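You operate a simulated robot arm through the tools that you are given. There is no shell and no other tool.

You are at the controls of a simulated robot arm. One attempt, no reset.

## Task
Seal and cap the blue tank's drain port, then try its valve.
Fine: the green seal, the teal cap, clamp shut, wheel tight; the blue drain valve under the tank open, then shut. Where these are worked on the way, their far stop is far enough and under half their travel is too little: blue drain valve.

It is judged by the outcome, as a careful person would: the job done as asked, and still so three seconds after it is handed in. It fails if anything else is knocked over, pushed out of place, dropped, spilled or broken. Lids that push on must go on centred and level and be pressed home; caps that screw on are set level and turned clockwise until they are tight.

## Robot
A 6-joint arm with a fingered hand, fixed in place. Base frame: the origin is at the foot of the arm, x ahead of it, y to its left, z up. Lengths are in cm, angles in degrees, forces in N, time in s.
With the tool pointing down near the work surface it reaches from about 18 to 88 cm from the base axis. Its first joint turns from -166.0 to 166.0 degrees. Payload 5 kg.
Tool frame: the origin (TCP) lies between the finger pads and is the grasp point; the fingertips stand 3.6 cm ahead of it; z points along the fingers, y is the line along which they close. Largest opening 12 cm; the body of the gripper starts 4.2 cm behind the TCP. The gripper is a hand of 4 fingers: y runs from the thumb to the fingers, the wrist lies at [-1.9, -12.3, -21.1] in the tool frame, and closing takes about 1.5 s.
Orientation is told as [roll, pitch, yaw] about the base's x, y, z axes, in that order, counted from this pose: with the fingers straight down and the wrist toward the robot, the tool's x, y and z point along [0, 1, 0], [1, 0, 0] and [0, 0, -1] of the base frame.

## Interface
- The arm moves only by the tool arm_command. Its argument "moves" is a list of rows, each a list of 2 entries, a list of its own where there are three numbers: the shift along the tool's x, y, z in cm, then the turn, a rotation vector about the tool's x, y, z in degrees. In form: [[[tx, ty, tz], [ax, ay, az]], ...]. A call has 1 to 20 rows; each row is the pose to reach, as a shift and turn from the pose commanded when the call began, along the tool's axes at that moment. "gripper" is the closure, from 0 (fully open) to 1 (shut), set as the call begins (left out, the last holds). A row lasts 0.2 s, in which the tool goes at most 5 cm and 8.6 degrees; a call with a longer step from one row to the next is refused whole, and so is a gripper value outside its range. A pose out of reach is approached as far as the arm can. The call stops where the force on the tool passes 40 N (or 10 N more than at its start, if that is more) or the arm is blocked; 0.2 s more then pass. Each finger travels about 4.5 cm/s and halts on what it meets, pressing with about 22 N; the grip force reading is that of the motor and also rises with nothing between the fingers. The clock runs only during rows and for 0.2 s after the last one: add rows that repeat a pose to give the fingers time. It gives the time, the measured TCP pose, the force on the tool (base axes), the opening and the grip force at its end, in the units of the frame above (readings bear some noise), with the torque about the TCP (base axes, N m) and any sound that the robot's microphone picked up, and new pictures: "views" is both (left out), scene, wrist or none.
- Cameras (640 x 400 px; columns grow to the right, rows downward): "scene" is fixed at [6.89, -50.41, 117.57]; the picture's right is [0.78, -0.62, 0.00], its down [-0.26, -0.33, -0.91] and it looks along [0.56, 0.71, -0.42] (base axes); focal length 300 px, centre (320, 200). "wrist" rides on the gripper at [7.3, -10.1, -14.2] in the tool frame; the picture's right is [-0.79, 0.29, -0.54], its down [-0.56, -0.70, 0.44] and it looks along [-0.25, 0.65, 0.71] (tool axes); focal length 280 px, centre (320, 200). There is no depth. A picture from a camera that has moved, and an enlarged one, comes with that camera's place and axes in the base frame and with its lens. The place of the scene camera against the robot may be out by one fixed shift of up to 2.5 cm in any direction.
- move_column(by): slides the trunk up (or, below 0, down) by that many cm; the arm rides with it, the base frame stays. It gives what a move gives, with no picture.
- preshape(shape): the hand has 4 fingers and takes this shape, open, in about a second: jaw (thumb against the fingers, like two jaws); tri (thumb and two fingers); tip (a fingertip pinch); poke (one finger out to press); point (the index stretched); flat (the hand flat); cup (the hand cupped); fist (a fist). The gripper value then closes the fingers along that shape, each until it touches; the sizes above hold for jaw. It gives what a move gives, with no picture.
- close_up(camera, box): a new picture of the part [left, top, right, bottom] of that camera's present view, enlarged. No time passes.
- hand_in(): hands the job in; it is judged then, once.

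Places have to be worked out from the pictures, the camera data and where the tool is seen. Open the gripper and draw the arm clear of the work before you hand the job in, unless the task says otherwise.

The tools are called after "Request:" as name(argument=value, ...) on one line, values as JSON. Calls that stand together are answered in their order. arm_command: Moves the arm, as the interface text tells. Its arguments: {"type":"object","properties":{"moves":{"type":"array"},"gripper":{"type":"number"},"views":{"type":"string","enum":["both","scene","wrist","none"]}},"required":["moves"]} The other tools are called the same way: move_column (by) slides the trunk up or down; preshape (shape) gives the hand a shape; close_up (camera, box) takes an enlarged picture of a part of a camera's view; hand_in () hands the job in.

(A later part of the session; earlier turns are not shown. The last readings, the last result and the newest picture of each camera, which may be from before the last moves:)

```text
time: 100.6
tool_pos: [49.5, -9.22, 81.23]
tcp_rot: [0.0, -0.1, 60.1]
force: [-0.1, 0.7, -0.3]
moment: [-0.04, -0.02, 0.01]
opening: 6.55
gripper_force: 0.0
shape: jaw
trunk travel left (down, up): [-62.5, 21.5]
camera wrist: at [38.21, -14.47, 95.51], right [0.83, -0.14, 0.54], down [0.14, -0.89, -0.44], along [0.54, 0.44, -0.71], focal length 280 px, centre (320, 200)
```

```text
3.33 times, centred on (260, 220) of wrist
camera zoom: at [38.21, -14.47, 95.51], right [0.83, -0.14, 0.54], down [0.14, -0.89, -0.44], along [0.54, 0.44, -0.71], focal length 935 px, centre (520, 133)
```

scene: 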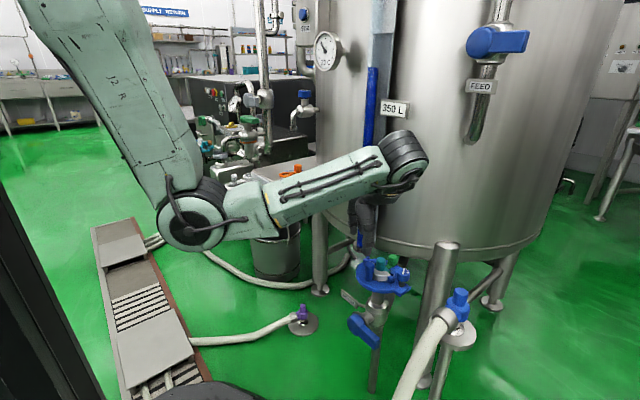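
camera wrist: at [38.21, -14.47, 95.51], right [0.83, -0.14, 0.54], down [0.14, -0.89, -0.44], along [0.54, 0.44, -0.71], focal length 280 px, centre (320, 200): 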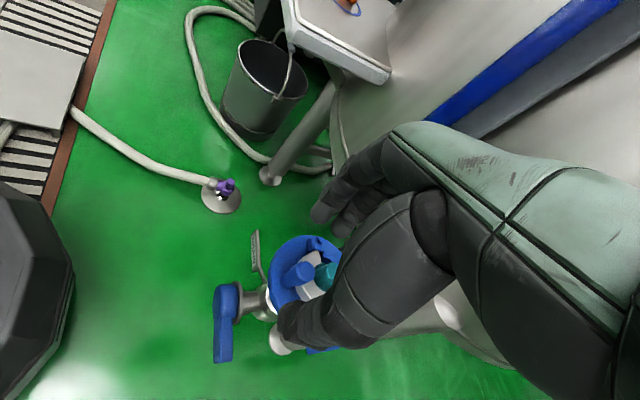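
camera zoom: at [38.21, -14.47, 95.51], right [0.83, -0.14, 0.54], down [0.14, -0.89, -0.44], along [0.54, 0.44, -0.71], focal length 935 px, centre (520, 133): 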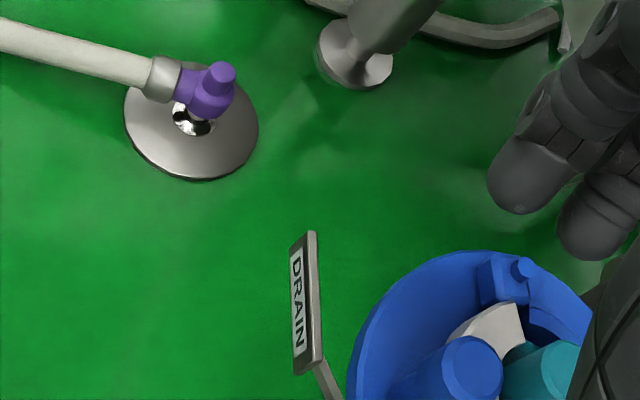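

I bring the hand over the wheel at z=73 (TCP such that the wheel lies between index and middle).

Request:
arm_command(moves=[[[-4, 0.8, 0], [0, 0, 0]], [[-8.3, 1.6, 0], [0, 0, 0]], [[-12.53, 2.3, 0], [0, 0, 0]], [[-12.53, 2.3, 4], [0, 0, 0]], [[-12.53, 2.3, 8.2], [0, 0, 0]], [[-12.53, 2.3, 8.2], [0, 0, 0]]], gripper=0.45)

Request:
close_up(camera="wrist", box=[210, 180, 390, 320])

Request:
close_up(camera="scene", box=[360, 220, 456, 290])

```text
time: 102.0
tool_pos: [61.7, -13.55, 72.64]
tcp_rot: [0.0, 0.0, 60.0]
force: [0.6, 0.3, -0.6]
moment: [0.02, -0.03, -0.03]
opening: 6.55
gripper_force: 0.0
shape: jaw
trunk travel left (down, up): [-62.5, 21.5]
camera wrist: at [50.29, -18.66, 86.91], right [0.83, -0.15, 0.54], down [0.13, -0.89, -0.44], along [0.55, 0.44, -0.71], focal length 280 px, centre (320, 200)
```

scene: 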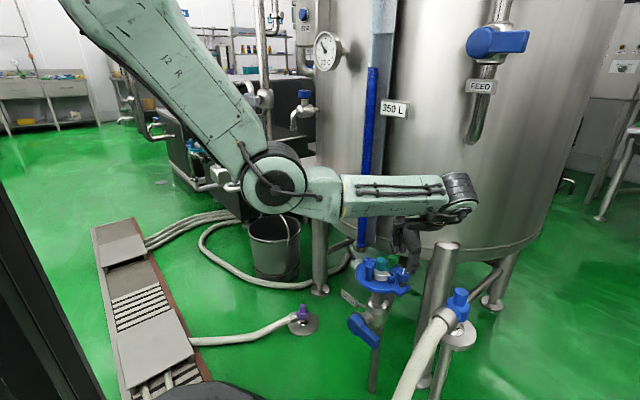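
wrist: 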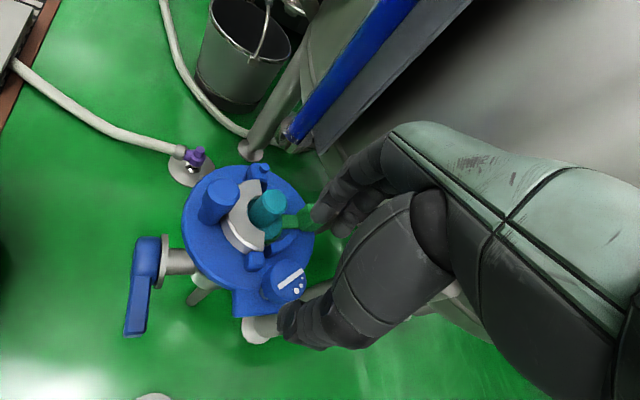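

```text
2.86 times, centred on (300, 250) of wrist
camera zoom: at [50.29, -18.66, 86.91], right [0.83, -0.15, 0.54], down [0.13, -0.89, -0.44], along [0.55, 0.44, -0.71], focal length 801 px, centre (377, 57)
```

zoom: 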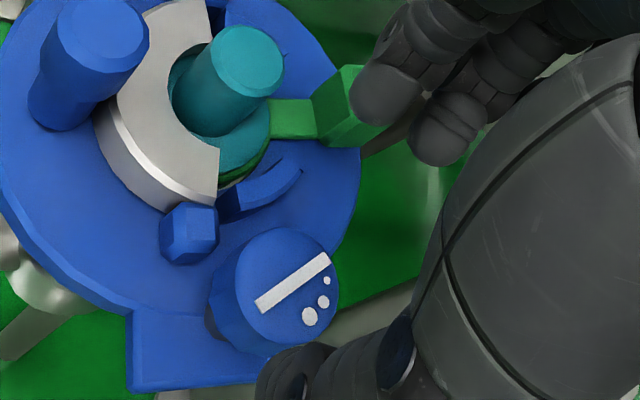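

```text
5.71 times, centred on (408, 255) of scene
camera zoom: at [6.89, -50.41, 117.57], right [0.78, -0.62, 0.0], down [-0.26, -0.33, -0.91], along [0.56, 0.71, -0.42], focal length 1713 px, centre (-183, -114)
```

zoom: 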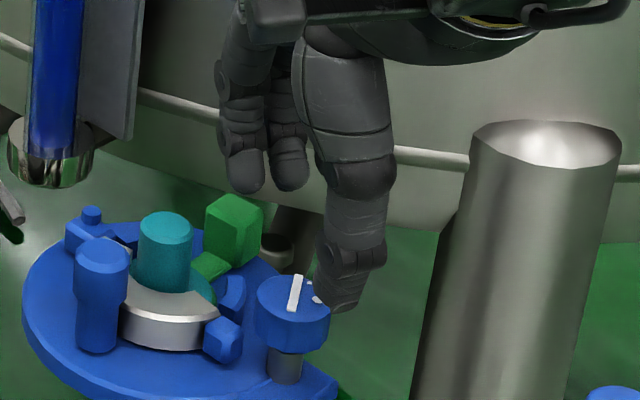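

The wheel is at tool (-0.05,-0.5); I shift the TCP (+0.55,-0.5), descend to z≈67.8 and close on it.

Request:
arm_command(moves=[[[0.55, -0.5, 0], [0, 0, 0]], [[0.55, -0.5, 2.5], [0, 0, 0]], [[0.55, -0.5, 4.8], [0, 0, 0]], [[0.55, -0.5, 4.8], [0, 0, 0]]], gripper=0.45, views="none")

Request:
close_up(camera="wrist", box=[210, 180, 390, 320])

Request:
close_up(camera="scene", box=[360, 220, 456, 290])

```text
time: 103.0
tool_pos: [61.03, -13.79, 68.29]
tcp_rot: [0.1, 0.1, 60.0]
force: [1.3, 0.3, 0.8]
moment: [-0.01, 0.0, -0.03]
opening: 6.58
gripper_force: 0.0
shape: jaw
trunk travel left (down, up): [-62.5, 21.5]
```

```text
2.86 times, centred on (300, 250) of wrist
camera zoom: at [49.64, -18.92, 82.45], right [0.83, -0.15, 0.54], down [0.13, -0.89, -0.44], along [0.55, 0.44, -0.71], focal length 801 px, centre (377, 57)
```

zoom: 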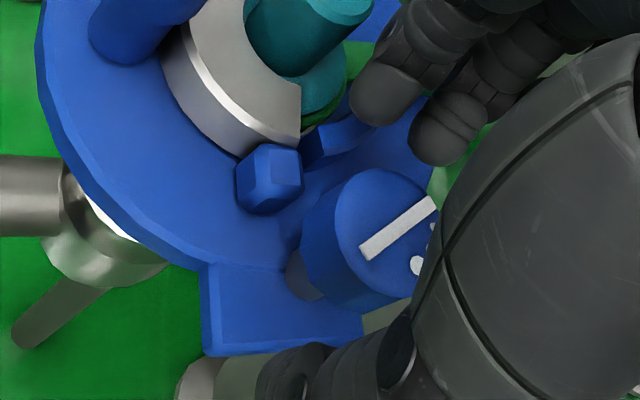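

```text
5.71 times, centred on (408, 255) of scene
camera zoom: at [6.89, -50.41, 117.57], right [0.78, -0.62, 0.0], down [-0.26, -0.33, -0.91], along [0.56, 0.71, -0.42], focal length 1713 px, centre (-183, -114)
```

zoom: 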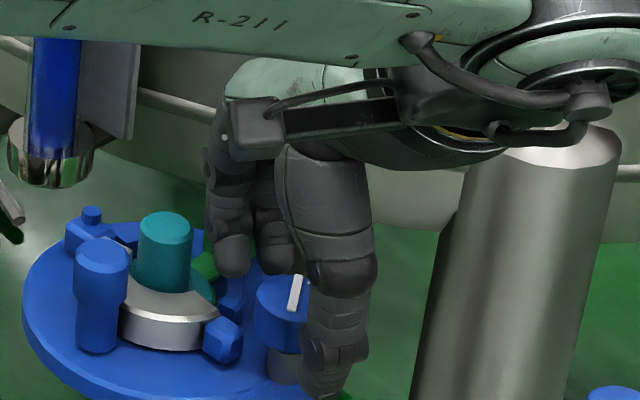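

Wheel centre ≈(61.8,-13.85). I shift +0.3 along the closing axis, lower 0.4, and close.

Request:
arm_command(moves=[[[0, 0.3, 0.4], [0, 0, 0]], [[0, 0.3, 0.4], [0, 0, 0]]], gripper=0.45, views="none")

Request:
arm_command(moves=[[[0, 0, 0], [0, 0, 0]], [[0, 0, 0], [0, 0, 0]], [[0, 0, 0], [0, 0, 0]], [[0, 0, 0], [0, 0, 0]], [[0, 0, 0], [0, 0, 0]], [[0, 0, 0], [0, 0, 0]]], gripper=1, views="none")

Request:
close_up(camera="wrist", box=[210, 180, 390, 320])

Request:
close_up(camera="scene", box=[360, 220, 456, 290])

```text
time: 103.6
tool_pos: [61.15, -13.54, 67.81]
tcp_rot: [0.0, 0.0, 60.0]
force: [-0.9, 0.6, -0.9]
moment: [0.0, 0.04, -0.02]
opening: 6.59
gripper_force: 0.0
shape: jaw
trunk travel left (down, up): [-62.5, 21.5]
```

```text
time: 105.0
tool_pos: [61.15, -13.43, 67.82]
tcp_rot: [0.0, 0.0, 59.9]
force: [-2.1, -2.3, -1.8]
moment: [-0.01, 0.03, 0.0]
opening: 2.38
gripper_force: 22.2
shape: jaw
trunk travel left (down, up): [-62.5, 21.5]
```

```text
2.86 times, centred on (300, 250) of wrist
camera zoom: at [49.72, -18.69, 82.04], right [0.83, -0.15, 0.54], down [0.13, -0.89, -0.44], along [0.54, 0.44, -0.71], focal length 801 px, centre (377, 57)
```

zoom: 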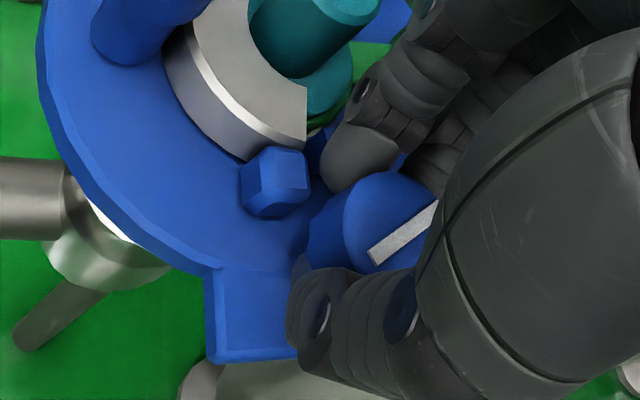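

```text
5.71 times, centred on (408, 255) of scene
camera zoom: at [6.89, -50.41, 117.57], right [0.78, -0.62, 0.0], down [-0.26, -0.33, -0.91], along [0.56, 0.71, -0.42], focal length 1713 px, centre (-183, -114)
```

zoom: 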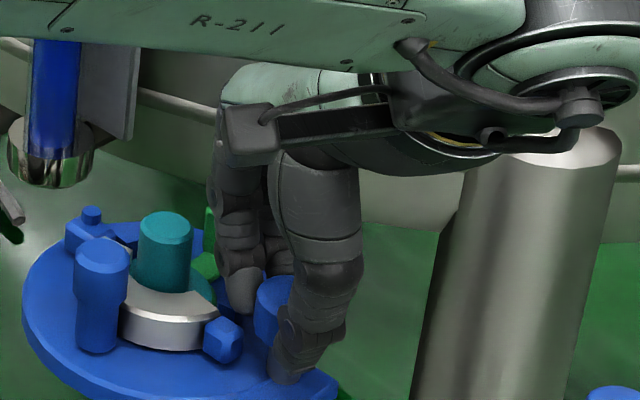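

The wheel is gripped. I turn it clockwise 40° about its own axis and check torque and the mark.

Request:
arm_command(moves=[[[-0.01, 0.1, 0], [0, 0, 8]], [[-0.03, 0.21, 0], [0, 0, 16]], [[-0.07, 0.31, 0], [0, 0, 24]], [[-0.11, 0.4, 0], [0, 0, 32]], [[-0.18, 0.48, 0], [0, 0, 40]], [[-0.18, 0.48, 0], [0, 0, 40]]], gripper=1, views="none")

Request:
close_up(camera="wrist", box=[210, 180, 390, 320])

Request:
close_up(camera="scene", box=[360, 220, 456, 290])

```text
time: 106.4
tool_pos: [61.38, -13.1, 67.81]
tcp_rot: [-0.2, 0.0, 19.9]
force: [-2.6, -5.3, -0.8]
moment: [-0.11, 0.03, -0.05]
opening: 2.39
gripper_force: 21.6
shape: jaw
trunk travel left (down, up): [-62.5, 21.5]
```

```text
2.86 times, centred on (300, 250) of wrist
camera zoom: at [49.43, -9.81, 82.03], right [0.54, -0.64, 0.54], down [-0.47, -0.76, -0.44], along [0.7, -0.01, -0.71], focal length 801 px, centre (377, 57)
```

zoom: 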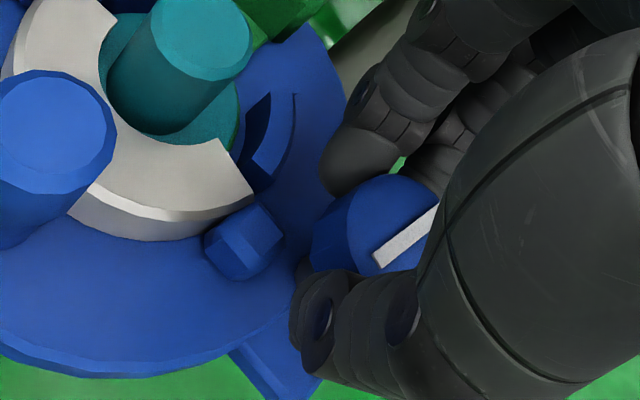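

```text
5.71 times, centred on (408, 255) of scene
camera zoom: at [6.89, -50.41, 117.57], right [0.78, -0.62, 0.0], down [-0.26, -0.33, -0.91], along [0.56, 0.71, -0.42], focal length 1713 px, centre (-183, -114)
```

zoom: 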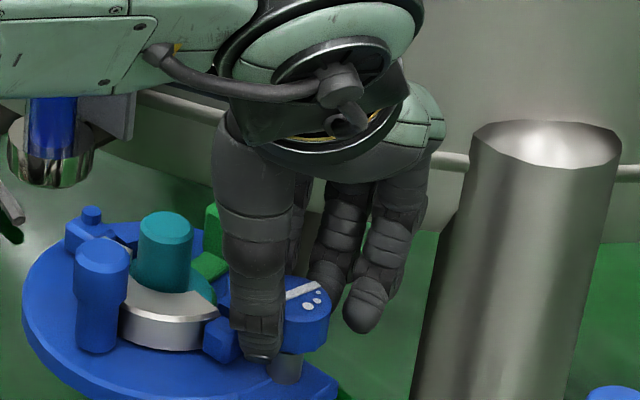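

The wheel turns with the hand at low torque. I continue another 80° clockwise.

Request:
arm_command(moves=[[[-0.01, 0.1, 0], [0, 0, 8]], [[-0.03, 0.21, 0], [0, 0, 16]], [[-0.07, 0.31, 0], [0, 0, 24]], [[-0.11, 0.4, 0], [0, 0, 32]], [[-0.18, 0.48, 0], [0, 0, 40]], [[-0.25, 0.56, 0], [0, 0, 48]], [[-0.33, 0.62, 0], [0, 0, 56]], [[-0.42, 0.67, 0], [0, 0, 64]], [[-0.52, 0.71, 0], [0, 0, 72]], [[-0.62, 0.74, 0], [0, 0, 80]], [[-0.62, 0.74, 0], [0, 0, 80]]], gripper=1, views="none")

Request:
close_up(camera="wrist", box=[210, 180, 390, 320])

Request:
close_up(camera="scene", box=[360, 220, 456, 290])

```text
time: 108.8
tool_pos: [62.4, -13.43, 67.93]
tcp_rot: [0.0, 0.0, -60.1]
force: [-1.4, -5.3, 4.7]
moment: [-0.23, 0.03, -0.01]
opening: 2.42
gripper_force: 21.6
shape: jaw
trunk travel left (down, up): [-62.5, 21.5]
```

```text
2.86 times, centred on (300, 250) of wrist
camera zoom: at [63.6, -1.05, 82.0], right [-0.54, -0.64, 0.54], down [-0.83, 0.33, -0.44], along [0.11, -0.69, -0.71], focal length 801 px, centre (377, 57)
```

zoom: 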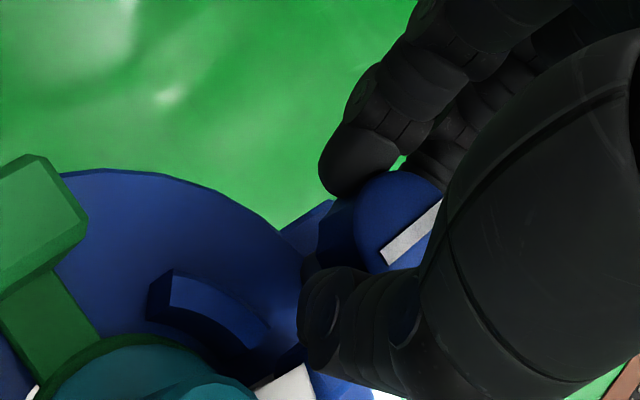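

```text
5.71 times, centred on (408, 255) of scene
camera zoom: at [6.89, -50.41, 117.57], right [0.78, -0.62, 0.0], down [-0.26, -0.33, -0.91], along [0.56, 0.71, -0.42], focal length 1713 px, centre (-183, -114)
```

zoom: 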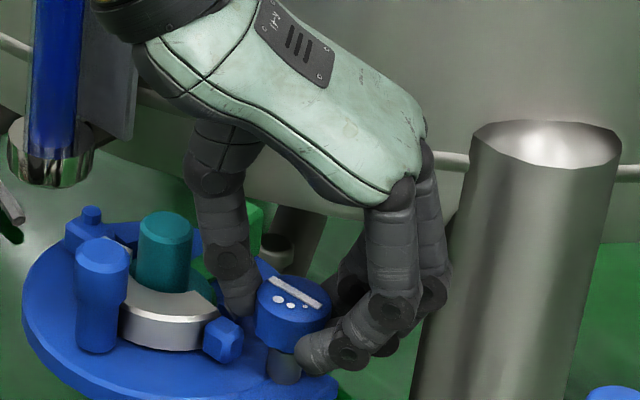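

120° done with little torque, so it needs more. I open, rise 3.2 cm, and swing back to yaw +60° for the next stroke.

Request:
arm_command(moves=[[[0, 0, 0], [0, 0, 0]], [[0, 0, 0], [0, 0, 0]], [[0, 0, 0], [0, 0, 0]], [[0, 0, -3.2], [0, 0, 0]], [[-0.01, -0.1, -3.2], [0, 0, -8]], [[-0.03, -0.21, -3.2], [0, 0, -16]], [[-0.07, -0.31, -3.2], [0, 0, -24]], [[-0.11, -0.4, -3.2], [0, 0, -32]], [[-0.18, -0.48, -3.2], [0, 0, -40]], [[-0.25, -0.56, -3.2], [0, 0, -48]], [[-0.33, -0.62, -3.2], [0, 0, -56]], [[-0.42, -0.67, -3.2], [0, 0, -64]], [[-0.52, -0.71, -3.2], [0, 0, -72]], [[-0.62, -0.74, -3.2], [0, 0, -80]], [[-0.72, -0.75, -3.2], [0, 0, -88]], [[-0.83, -0.75, -3.2], [0, 0, -96]], [[-0.93, -0.73, -3.2], [0, 0, -104]], [[-1.03, -0.7, -3.2], [0, 0, -112]], [[-1.13, -0.65, -3.2], [0, 0, -120]], [[-1.13, -0.65, -3.2], [0, 0, -120]]], gripper=0.45, views="none")

Request:
close_up(camera="wrist", box=[210, 180, 390, 320])

Request:
close_up(camera="scene", box=[360, 220, 456, 290])

```text
time: 113.0
tool_pos: [61.16, -13.38, 70.84]
tcp_rot: [0.0, 0.0, 60.0]
force: [1.2, -0.1, 0.1]
moment: [0.0, 0.03, -0.01]
opening: 6.59
gripper_force: 0.1
shape: jaw
trunk travel left (down, up): [-62.5, 21.5]
```

```text
2.86 times, centred on (300, 250) of wrist
camera zoom: at [49.75, -18.55, 85.18], right [0.83, -0.14, 0.54], down [0.14, -0.89, -0.44], along [0.54, 0.44, -0.71], focal length 801 px, centre (377, 57)
```

zoom: 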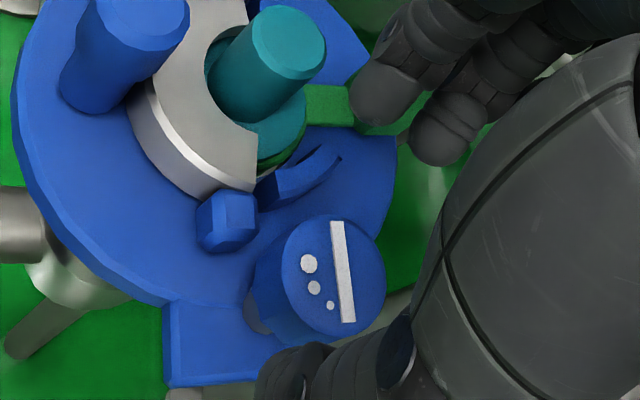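

```text
5.71 times, centred on (408, 255) of scene
camera zoom: at [6.89, -50.41, 117.57], right [0.78, -0.62, 0.0], down [-0.26, -0.33, -0.91], along [0.56, 0.71, -0.42], focal length 1713 px, centre (-183, -114)
```

zoom: 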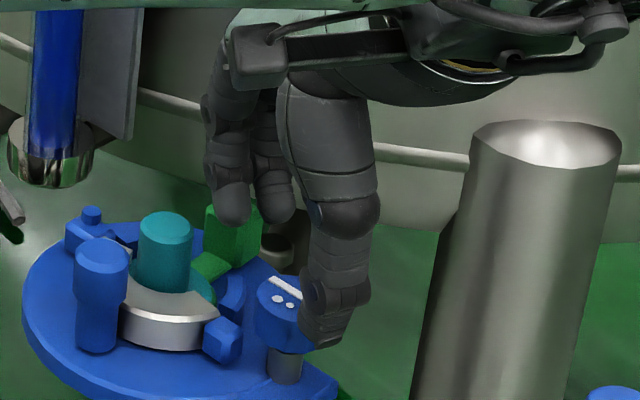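

The mark confirms 120° of turn. I lower again, grip and make a second clockwise stroke of 119°.

Request:
arm_command(moves=[[[0, 0, 1.5], [0, 0, 0]], [[0, 0, 3.0], [0, 0, 0]], [[0, 0, 3.0], [0, 0, 0]]], gripper=0.45, views="none")

Request:
arm_command(moves=[[[0, 0, 0], [0, 0, 0]], [[0, 0, 0], [0, 0, 0]], [[0, 0, 0], [0, 0, 0]], [[0, 0, 0], [0, 0, 0]], [[0, 0, 0], [0, 0, 0]], [[0, 0, 0], [0, 0, 0]], [[-0.01, 0.11, 0], [0, 0, 8.5]], [[-0.03, 0.22, 0], [0, 0, 17]], [[-0.07, 0.32, 0], [0, 0, 25.5]], [[-0.13, 0.42, 0], [0, 0, 34]], [[-0.2, 0.51, 0], [0, 0, 42.5]], [[-0.28, 0.58, 0], [0, 0, 51]], [[-0.37, 0.65, 0], [0, 0, 59.5]], [[-0.47, 0.7, 0], [0, 0, 68]], [[-0.58, 0.73, 0], [0, 0, 76.5]], [[-0.69, 0.75, 0], [0, 0, 85]], [[-0.8, 0.75, 0], [0, 0, 93.5]], [[-0.91, 0.73, 0], [0, 0, 102]], [[-1.01, 0.7, 0], [0, 0, 110.5]], [[-1.11, 0.66, 0], [0, 0, 119]]], gripper=1, views="none")

Request:
close_up(camera="wrist", box=[210, 180, 390, 320])

Request:
close_up(camera="scene", box=[360, 220, 456, 290])

```text
time: 113.8
tool_pos: [61.06, -13.43, 68.0]
tcp_rot: [0.0, -0.1, 60.1]
force: [0.4, 0.1, -0.2]
moment: [-0.03, -0.02, -0.02]
opening: 6.55
gripper_force: 0.1
shape: jaw
trunk travel left (down, up): [-62.5, 21.5]
```

```text
time: 118.0
tool_pos: [62.93, -13.16, 68.17]
tcp_rot: [0.6, -0.2, -59.0]
force: [17.6, 23.2, -6.6]
moment: [0.54, -0.45, 0.28]
opening: 2.2
gripper_force: 22.2
shape: jaw
trunk travel left (down, up): [-62.5, 21.5]
```

```text
2.86 times, centred on (300, 250) of wrist
camera zoom: at [63.79, -0.78, 82.37], right [-0.53, -0.65, 0.54], down [-0.84, 0.31, -0.45], along [0.13, -0.69, -0.71], focal length 801 px, centre (377, 57)
```

zoom: 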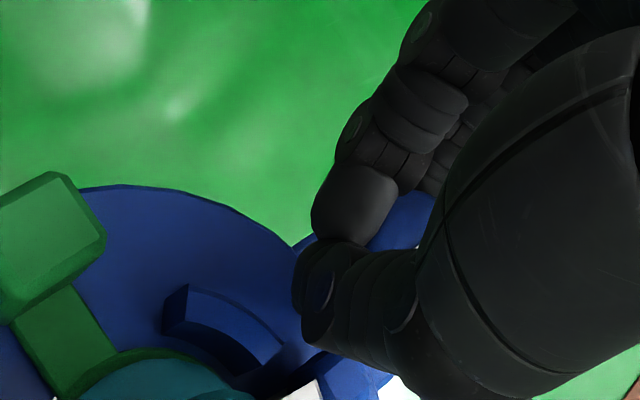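

```text
5.71 times, centred on (408, 255) of scene
camera zoom: at [6.89, -50.41, 117.57], right [0.78, -0.62, 0.0], down [-0.26, -0.33, -0.91], along [0.56, 0.71, -0.42], focal length 1713 px, centre (-183, -114)
```

zoom: 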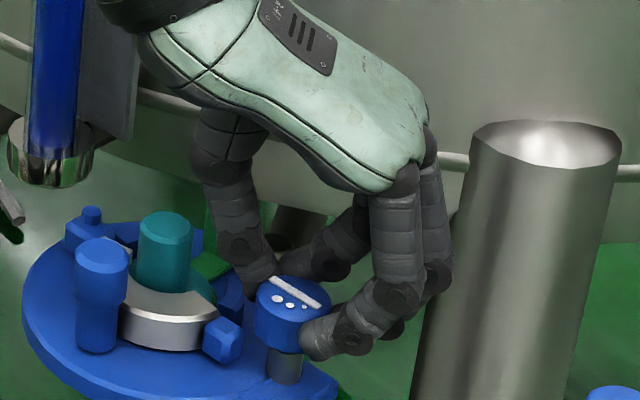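

The mark did not move this time and a 29 N side force built up: either the wheel is tight or the grip slipped. I open, rise and swing back to yaw +30° to check the mark and try again in a controlled way.

Request:
arm_command(moves=[[[0, 0, 0], [0, 0, 0]], [[0, 0, 0], [0, 0, 0]], [[0, 0, 0], [0, 0, 0]], [[0, 0, -3.2], [0, 0, 0]], [[-0.01, -0.1, -3.2], [0, 0, -8]], [[-0.03, -0.21, -3.2], [0, 0, -16]], [[-0.07, -0.31, -3.2], [0, 0, -24]], [[-0.11, -0.4, -3.2], [0, 0, -32]], [[-0.18, -0.48, -3.2], [0, 0, -40]], [[-0.25, -0.56, -3.2], [0, 0, -48]], [[-0.33, -0.62, -3.2], [0, 0, -56]], [[-0.42, -0.67, -3.2], [0, 0, -64]], [[-0.52, -0.71, -3.2], [0, 0, -72]], [[-0.62, -0.74, -3.2], [0, 0, -80]], [[-0.72, -0.75, -3.2], [0, 0, -88]], [[-0.72, -0.75, -3.2], [0, 0, -88]]], gripper=0.45, views="none")

Request:
close_up(camera="wrist", box=[210, 180, 390, 320])

Request:
close_up(camera="scene", box=[360, 220, 456, 290])

```text
time: 121.4
tool_pos: [61.44, -13.04, 71.21]
tcp_rot: [0.0, 0.0, 29.0]
force: [0.9, 0.1, -0.4]
moment: [0.02, -0.01, 0.0]
opening: 6.59
gripper_force: 0.1
shape: jaw
trunk travel left (down, up): [-62.5, 21.5]
```

```text
2.86 times, centred on (300, 250) of wrist
camera zoom: at [48.97, -11.76, 85.38], right [0.63, -0.55, 0.54], down [-0.34, -0.83, -0.44], along [0.69, 0.1, -0.71], focal length 801 px, centre (377, 57)
```

zoom: 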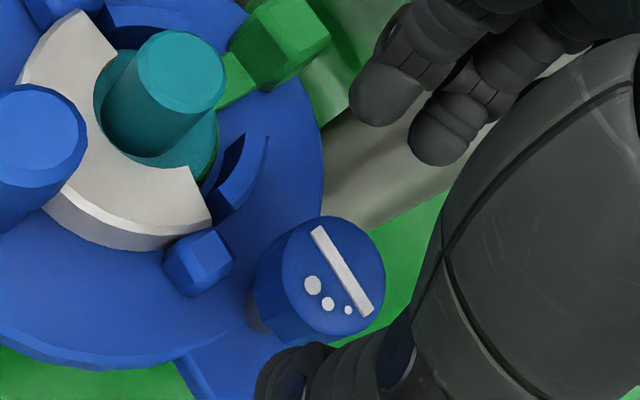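

```text
5.71 times, centred on (408, 255) of scene
camera zoom: at [6.89, -50.41, 117.57], right [0.78, -0.62, 0.0], down [-0.26, -0.33, -0.91], along [0.56, 0.71, -0.42], focal length 1713 px, centre (-183, -114)
```

zoom: 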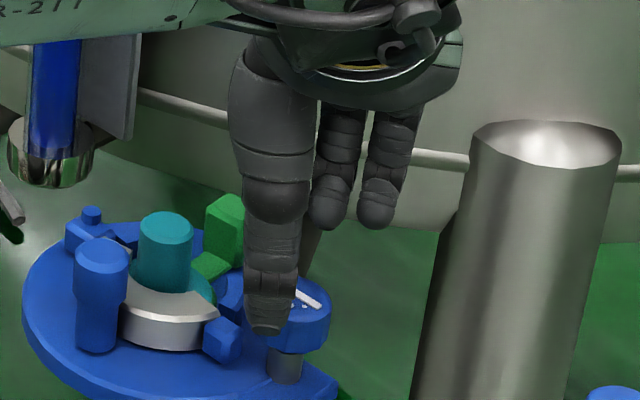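

The mark confirms the wheel stayed at the 120° position. I grip again with better centring (wheel ≈(61.65,-14.0)) and try a controlled 24° turn.

Request:
arm_command(moves=[[[0, -0.29, 1.5], [0, 0, 0]], [[0, -0.29, 3.4], [0, 0, 0]], [[0, -0.29, 3.4], [0, 0, 0]]], gripper=0.45, views="none")

Request:
arm_command(moves=[[[0, 0, 0], [0, 0, 0]], [[0, 0, 0], [0, 0, 0]], [[0, 0, 0], [0, 0, 0]], [[0, 0, 0], [0, 0, 0]], [[0, 0, 0], [0, 0, 0]], [[0, 0, 0], [0, 0, 0]], [[0, 0, 0], [0, 0, 0]]], gripper=1, views="none")

Request:
close_up(camera="wrist", box=[230, 200, 370, 320])

Request:
arm_command(moves=[[[-0.01, 0.12, 0], [0, 0, 8]], [[-0.03, 0.25, 0], [0, 0, 16]], [[-0.08, 0.37, 0], [0, 0, 24]]], gripper=1, views="none")

Request:
close_up(camera="wrist", box=[230, 200, 370, 320])

Request:
close_up(camera="scene", box=[380, 240, 436, 282])

```text
time: 122.2
tool_pos: [61.17, -13.2, 67.72]
tcp_rot: [0.1, 0.1, 28.9]
force: [-0.1, 0.2, -0.2]
moment: [0.0, -0.03, -0.04]
opening: 6.56
gripper_force: 0.1
shape: jaw
trunk travel left (down, up): [-62.5, 21.5]
```

```text
time: 123.8
tool_pos: [61.1, -13.36, 67.58]
tcp_rot: [0.0, 0.0, 29.0]
force: [-4.2, -0.8, -1.4]
moment: [-0.04, 0.05, -0.02]
opening: 2.33
gripper_force: 21.9
shape: jaw
trunk travel left (down, up): [-62.5, 21.5]
```

```text
3.33 times, centred on (300, 260) of wrist
camera zoom: at [48.71, -11.9, 81.8], right [0.63, -0.55, 0.54], down [-0.34, -0.83, -0.44], along [0.69, 0.1, -0.71], focal length 935 px, centre (387, 0)
```

zoom: 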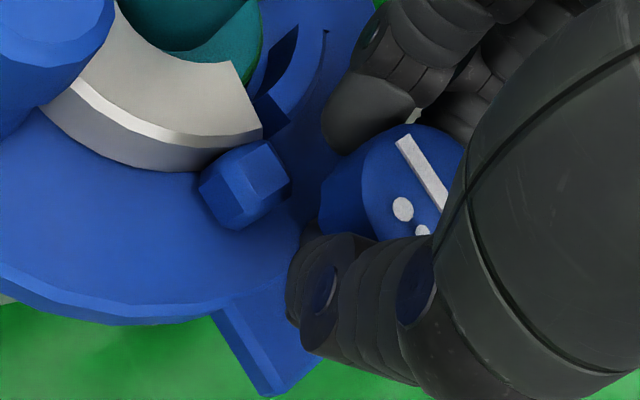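

```text
time: 124.6
tool_pos: [61.16, -12.99, 67.65]
tcp_rot: [0.1, 0.1, 5.0]
force: [-9.0, 10.6, -3.5]
moment: [0.33, 0.19, 0.3]
opening: 2.32
gripper_force: 21.7
shape: jaw
trunk travel left (down, up): [-62.5, 21.5]
```

```text
3.33 times, centred on (300, 260) of wrist
camera zoom: at [50.58, -6.61, 81.81], right [0.36, -0.76, 0.54], down [-0.65, -0.62, -0.44], along [0.67, -0.19, -0.72], focal length 935 px, centre (387, 0)
```

zoom: 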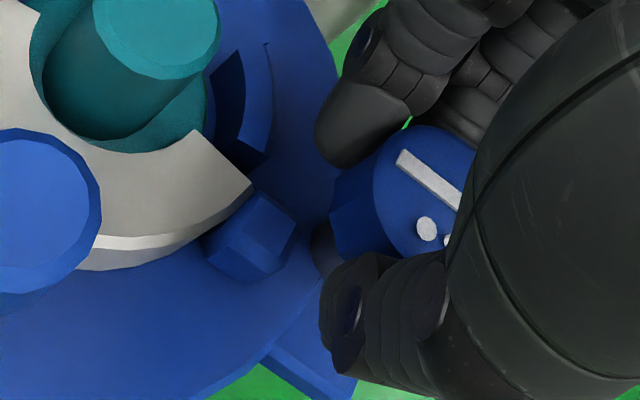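

```text
9.52 times, centred on (408, 261) of scene
camera zoom: at [6.89, -50.41, 117.57], right [0.78, -0.62, 0.0], down [-0.26, -0.33, -0.91], along [0.56, 0.71, -0.42], focal length 2855 px, centre (-518, -381)
```

zoom: 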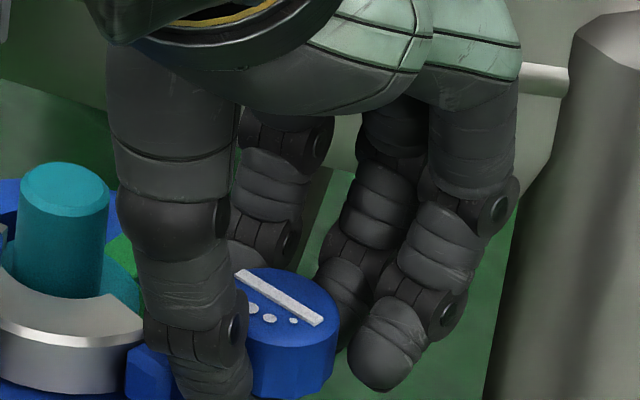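

The hand now turns more than the wheel and a torque of ≈0.3 N·m shows: it is tightening. I push a further 16° to see if the mark still moves.

Request:
arm_command(moves=[[[-0.01, 0.12, 0], [0, 0, 8]], [[-0.03, 0.25, 0], [0, 0, 16]], [[-0.03, 0.25, 0], [0, 0, 16]]], gripper=1, views="none")

Request:
close_up(camera="scene", box=[380, 240, 436, 282])

Request:
close_up(camera="wrist", box=[230, 200, 370, 320])

```text
time: 125.4
tool_pos: [61.54, -12.71, 67.5]
tcp_rot: [0.2, 0.2, -11.0]
force: [-7.0, 32.1, -10.9]
moment: [0.85, 0.18, 0.46]
opening: 2.16
gripper_force: 21.9
shape: jaw
trunk travel left (down, up): [-62.5, 21.5]
```

```text
9.52 times, centred on (408, 261) of scene
camera zoom: at [6.89, -50.41, 117.57], right [0.78, -0.62, 0.0], down [-0.26, -0.33, -0.91], along [0.56, 0.71, -0.42], focal length 2855 px, centre (-518, -381)
```

zoom: 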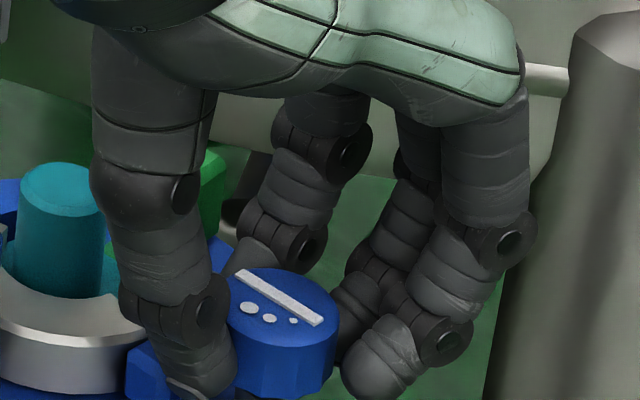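

```text
3.33 times, centred on (300, 260) of wrist
camera zoom: at [53.04, -3.82, 81.84], right [0.13, -0.83, 0.54], down [-0.8, -0.41, -0.44], along [0.59, -0.37, -0.72], focal length 935 px, centre (387, 0)
```

zoom: 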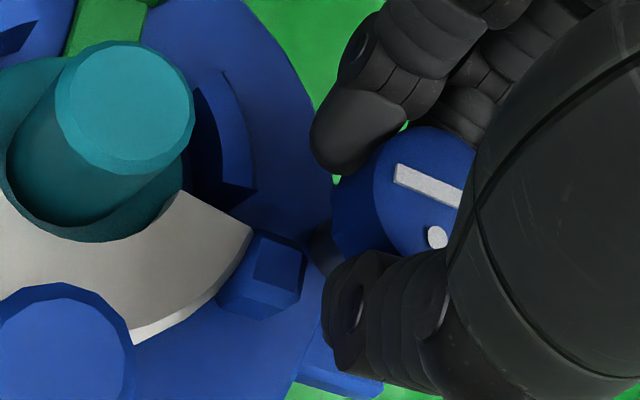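

The mark stays fixed under ~0.5 N·m: the wheel is tight. I release, lift clear and back away to look at the whole assembly and the drain valve.

Request:
arm_command(moves=[[[0, 0, 0], [0, 0, 0]], [[0, 0, 0], [0, 0, 0]], [[0, 0, 0], [0, 0, 0]], [[0, 0, 0], [0, 0, 0]], [[0, 0, -3], [0, 0, 0]], [[0, 0, -7], [0, 0, 0]], [[0, -3, -10], [0, 0, 0]], [[0, -7, -12], [0, 0, 0]], [[0, -11, -13], [0, 0, 0]], [[0, -15, -13], [0, 0, 0]], [[0, -15, -13], [0, 0, 0]]], gripper=0.4)

Request:
close_up(camera="scene", box=[330, 230, 450, 400])

Request:
close_up(camera="scene", box=[330, 290, 410, 360])

Request:
close_up(camera="wrist", box=[150, 150, 350, 300])

```text
time: 127.8
tool_pos: [47.09, -10.31, 80.8]
tcp_rot: [0.0, 0.0, -11.0]
force: [0.2, 0.1, 0.1]
moment: [0.0, 0.01, -0.04]
opening: 7.18
gripper_force: 0.0
shape: jaw
trunk travel left (down, up): [-62.5, 21.5]
camera wrist: at [38.52, -1.4, 95.14], right [0.13, -0.83, 0.54], down [-0.79, -0.42, -0.44], along [0.59, -0.37, -0.71], focal length 280 px, centre (320, 200)
```

scene: 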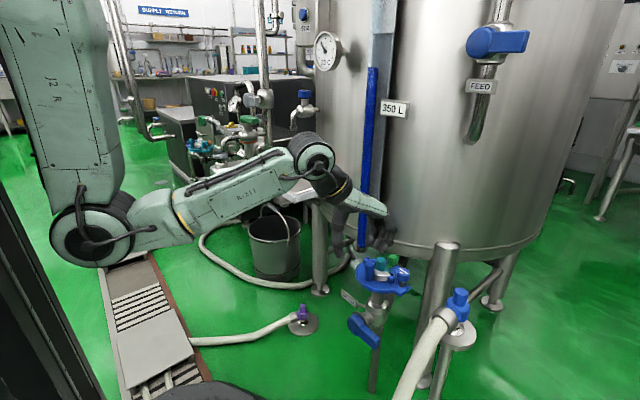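
wrist: 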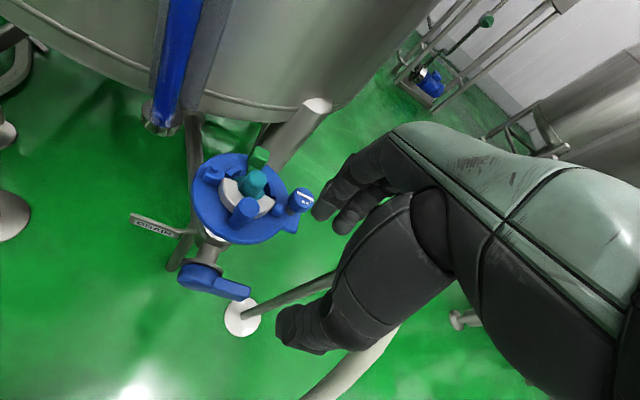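

```text
2.35 times, centred on (390, 315) of scene
camera zoom: at [6.89, -50.41, 117.57], right [0.78, -0.62, 0.0], down [-0.26, -0.33, -0.91], along [0.56, 0.71, -0.42], focal length 705 px, centre (155, -71)
```

zoom: 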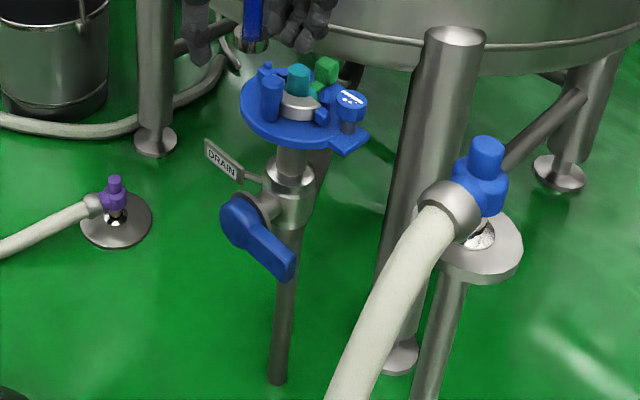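

```text
5.71 times, centred on (370, 325) of scene
camera zoom: at [6.89, -50.41, 117.57], right [0.78, -0.62, 0.0], down [-0.26, -0.33, -0.91], along [0.56, 0.71, -0.42], focal length 1713 px, centre (34, -514)
```

zoom: 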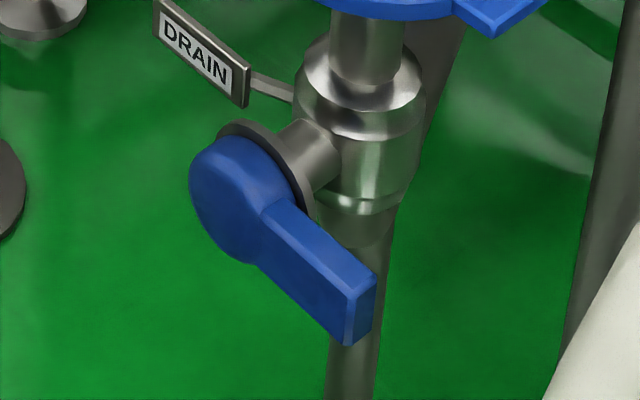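

```text
2.67 times, centred on (250, 225) of wrist
camera zoom: at [38.52, -1.4, 95.14], right [0.13, -0.83, 0.54], down [-0.79, -0.42, -0.44], along [0.59, -0.37, -0.71], focal length 748 px, centre (507, 133)
```

zoom: 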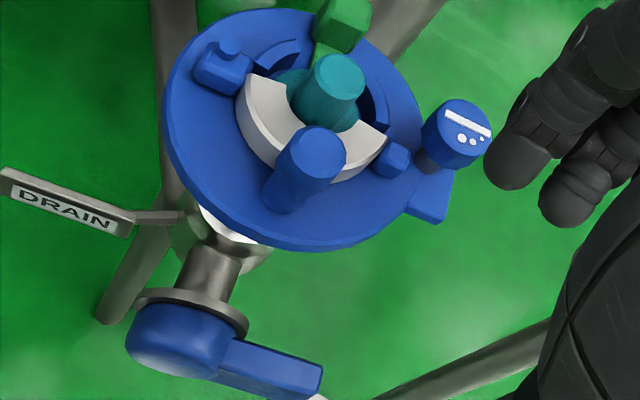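

Everything at the port looks right. The drain lever: hub ≈(52.6,-6.6,47), lever end ≈(52.6,-14.9,47), horizontal toward -y (shut). I plan to pinch it across x with the hand rolled 45°, so the lever can pivot between the pads. First I move back to yaw 0 and take the tip shape.

Request:
arm_command(moves=[[[-3, -1, 0], [0, 0, -5]], [[-6.5, -2, 0], [0, 0, -11]], [[-10.46, -3.06, 0], [0, 0, -11]], [[-10.46, -3.06, 0], [0, 0, -11]]], gripper=0.4, views="none")

Request:
preshape(shape="tip")

Request:
arm_command(moves=[[[0, 0, 0], [0, 8, 0]], [[0, 0, 0], [0, 16, 0]], [[0, 0, 0], [0, 24, 0]], [[0, 0, 0], [0, 32, 0]], [[0, 0, 0], [0, 40, 0]], [[0, 0, 0], [0, 45, 0]], [[0, 0, 0], [0, 45, 0]]], gripper=0.4)

```text
time: 128.8
tool_pos: [41.87, -19.64, 80.8]
tcp_rot: [0.1, -0.1, 0.0]
force: [0.4, -0.6, -0.2]
moment: [0.02, 0.0, -0.03]
opening: 7.19
gripper_force: 0.0
shape: jaw
trunk travel left (down, up): [-62.5, 21.5]
```

```text
time: 129.7
tool_pos: [41.93, -19.76, 80.77]
tcp_rot: [-0.1, 0.0, 0.0]
force: [0.6, 0.4, -0.5]
moment: [0.02, 0.0, 0.0]
opening: 12.0
gripper_force: 0.0
shape: tip
trunk travel left (down, up): [-62.5, 21.5]
```

```text
time: 131.3
tool_pos: [42.08, -19.96, 80.69]
tcp_rot: [45.1, 0.0, 0.0]
force: [-0.3, 0.4, 0.1]
moment: [-0.02, 0.02, -0.02]
opening: 7.23
gripper_force: 0.1
shape: tip
trunk travel left (down, up): [-62.5, 21.5]
camera wrist: at [31.87, -24.9, 95.9], right [0.29, -0.94, -0.18], down [-0.7, -0.08, -0.71], along [0.65, 0.33, -0.68], focal length 280 px, centre (320, 200)
```

scene: 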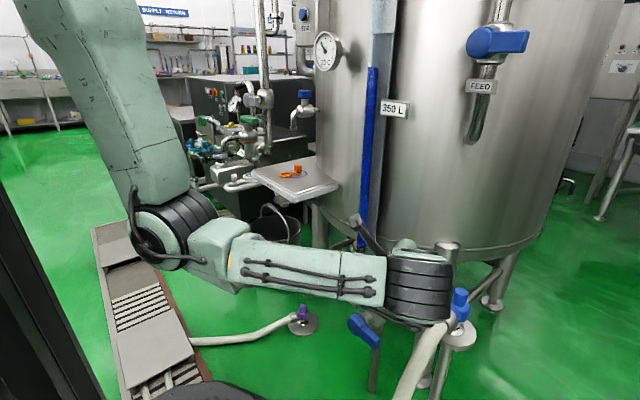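
wrist: 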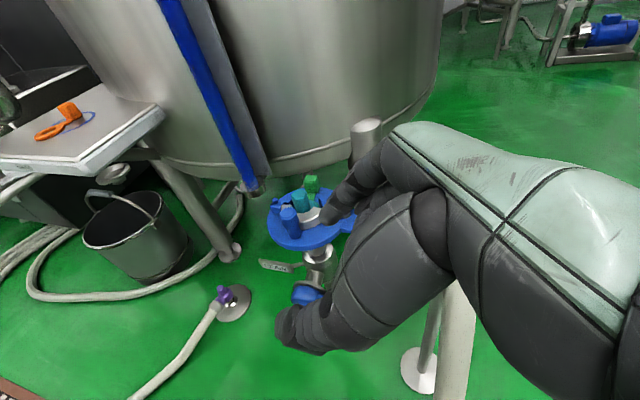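

The roll is right. Now I lower the trunk by 25 cm, so the hand comes level with the drain lever.

Request:
move_column(by=-12)

Request:
move_column(by=-13)

Request:
arm_command(moves=[[[0, 0, 0], [0, 0, 0]]], gripper=0.4)

Request:
close_up(camera="wrist", box=[180, 60, 420, 360])

```text
time: 132.8
tool_pos: [41.96, -19.96, 68.7]
tcp_rot: [45.0, 0.1, -0.1]
force: [0.3, -0.2, -0.3]
moment: [0.01, -0.04, 0.02]
opening: 7.24
gripper_force: 0.0
shape: tip
trunk travel left (down, up): [-50.5, 33.5]
```

```text
time: 134.4
tool_pos: [42.0, -19.89, 55.79]
tcp_rot: [45.0, 0.1, 0.0]
force: [0.0, 0.1, -0.4]
moment: [-0.02, 0.0, -0.01]
opening: 7.24
gripper_force: 0.1
shape: tip
trunk travel left (down, up): [-37.5, 46.5]
```

```text
time: 134.8
tool_pos: [42.02, -19.92, 55.75]
tcp_rot: [45.0, -0.1, 0.0]
force: [-1.7, -0.9, -0.1]
moment: [-0.01, -0.02, 0.02]
opening: 7.22
gripper_force: 0.0
shape: tip
trunk travel left (down, up): [-37.5, 46.5]
camera wrist: at [31.88, -24.89, 70.9], right [0.29, -0.94, -0.17], down [-0.7, -0.08, -0.71], along [0.65, 0.33, -0.68], focal length 280 px, centre (320, 200)
```

scene: 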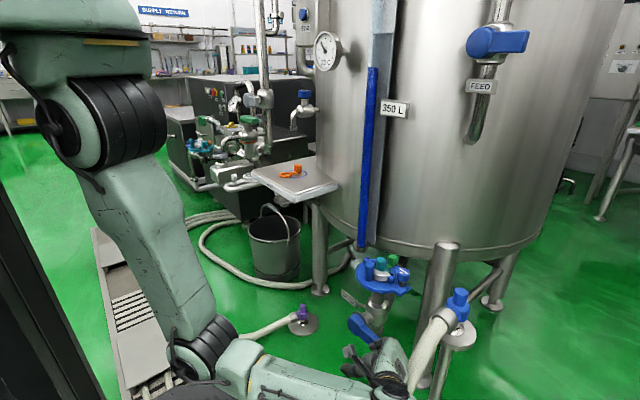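
wrist: 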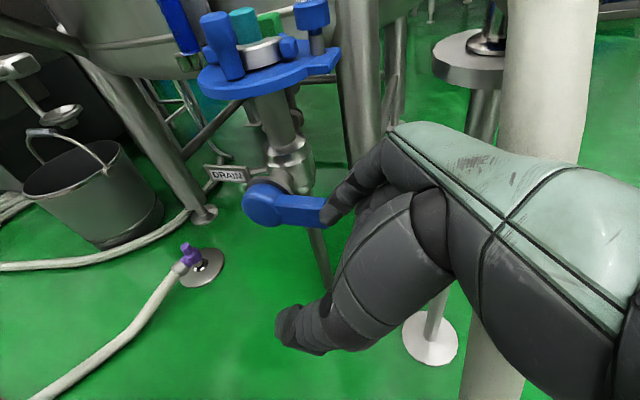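

```text
1.33 times, centred on (300, 210) of wrist
camera zoom: at [31.88, -24.89, 70.9], right [0.29, -0.94, -0.17], down [-0.7, -0.08, -0.71], along [0.65, 0.33, -0.68], focal length 374 px, centre (347, 187)
```

zoom: 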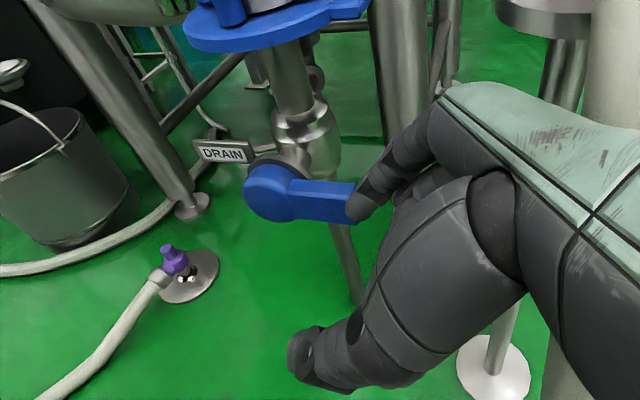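

The view puts the hub at ≈(52.4,-6.5,48.0) and the lever end at ≈(52.5,-14.8,47.7). I move in front of the lever to a pre-grasp 6 cm short of the pinch.

Request:
arm_command(moves=[[[-0.1, 2.5, 0.2], [0, 0, 0]], [[-0.3, 5.5, 1], [0, 0, 0]], [[-0.4, 8.5, 2], [0, 0, 0]], [[-0.53, 10.5, 2.58], [0, 0, 0]], [[-0.53, 10.5, 2.58], [0, 0, 0]]], gripper=0.5)

Request:
close_up(camera="wrist", box=[180, 130, 420, 330])

Request:
close_up(camera="scene", box=[320, 280, 460, 400])

```text
time: 136.0
tool_pos: [52.34, -18.55, 53.62]
tcp_rot: [45.0, 0.0, 0.0]
force: [-0.5, 0.7, -0.1]
moment: [0.0, 0.01, -0.02]
opening: 6.05
gripper_force: 0.0
shape: tip
trunk travel left (down, up): [-37.5, 46.5]
camera wrist: at [42.18, -23.47, 68.8], right [0.29, -0.94, -0.17], down [-0.7, -0.08, -0.71], along [0.65, 0.33, -0.68], focal length 280 px, centre (320, 200)
```

scene: 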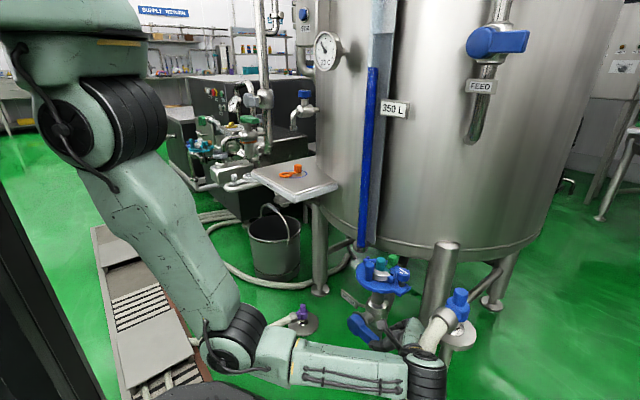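
wrist: 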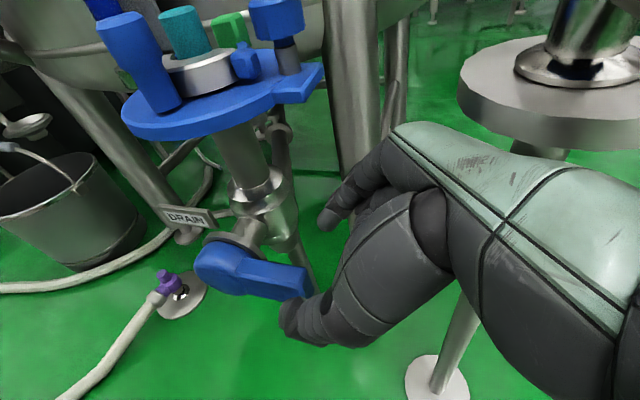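

```text
2.00 times, centred on (300, 230) of wrist
camera zoom: at [42.18, -23.47, 68.8], right [0.29, -0.94, -0.17], down [-0.7, -0.08, -0.71], along [0.65, 0.33, -0.68], focal length 561 px, centre (360, 140)
```

zoom: 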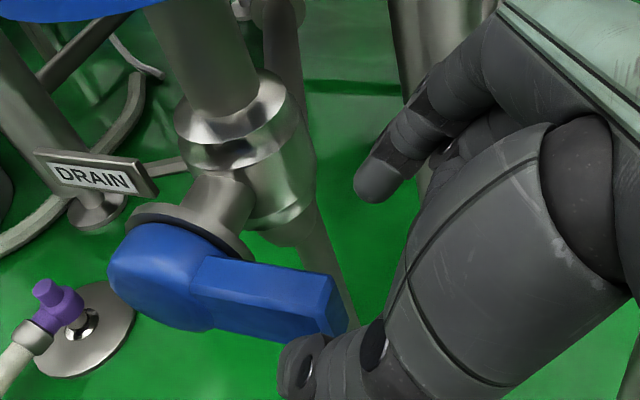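

```text
3.33 times, centred on (390, 340) of scene
camera zoom: at [6.89, -50.41, 117.57], right [0.78, -0.62, 0.0], down [-0.26, -0.33, -0.91], along [0.56, 0.71, -0.42], focal length 999 px, centre (87, -267)
```

zoom: 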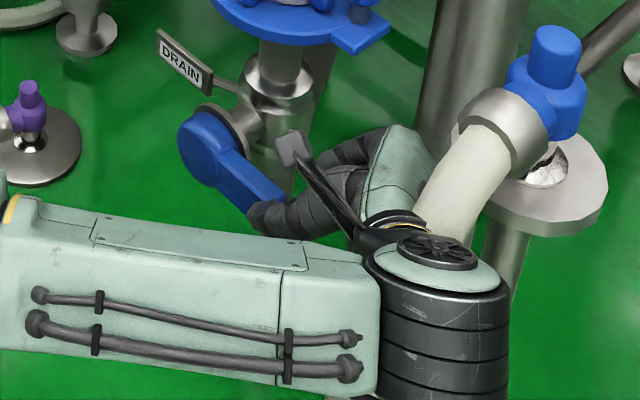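

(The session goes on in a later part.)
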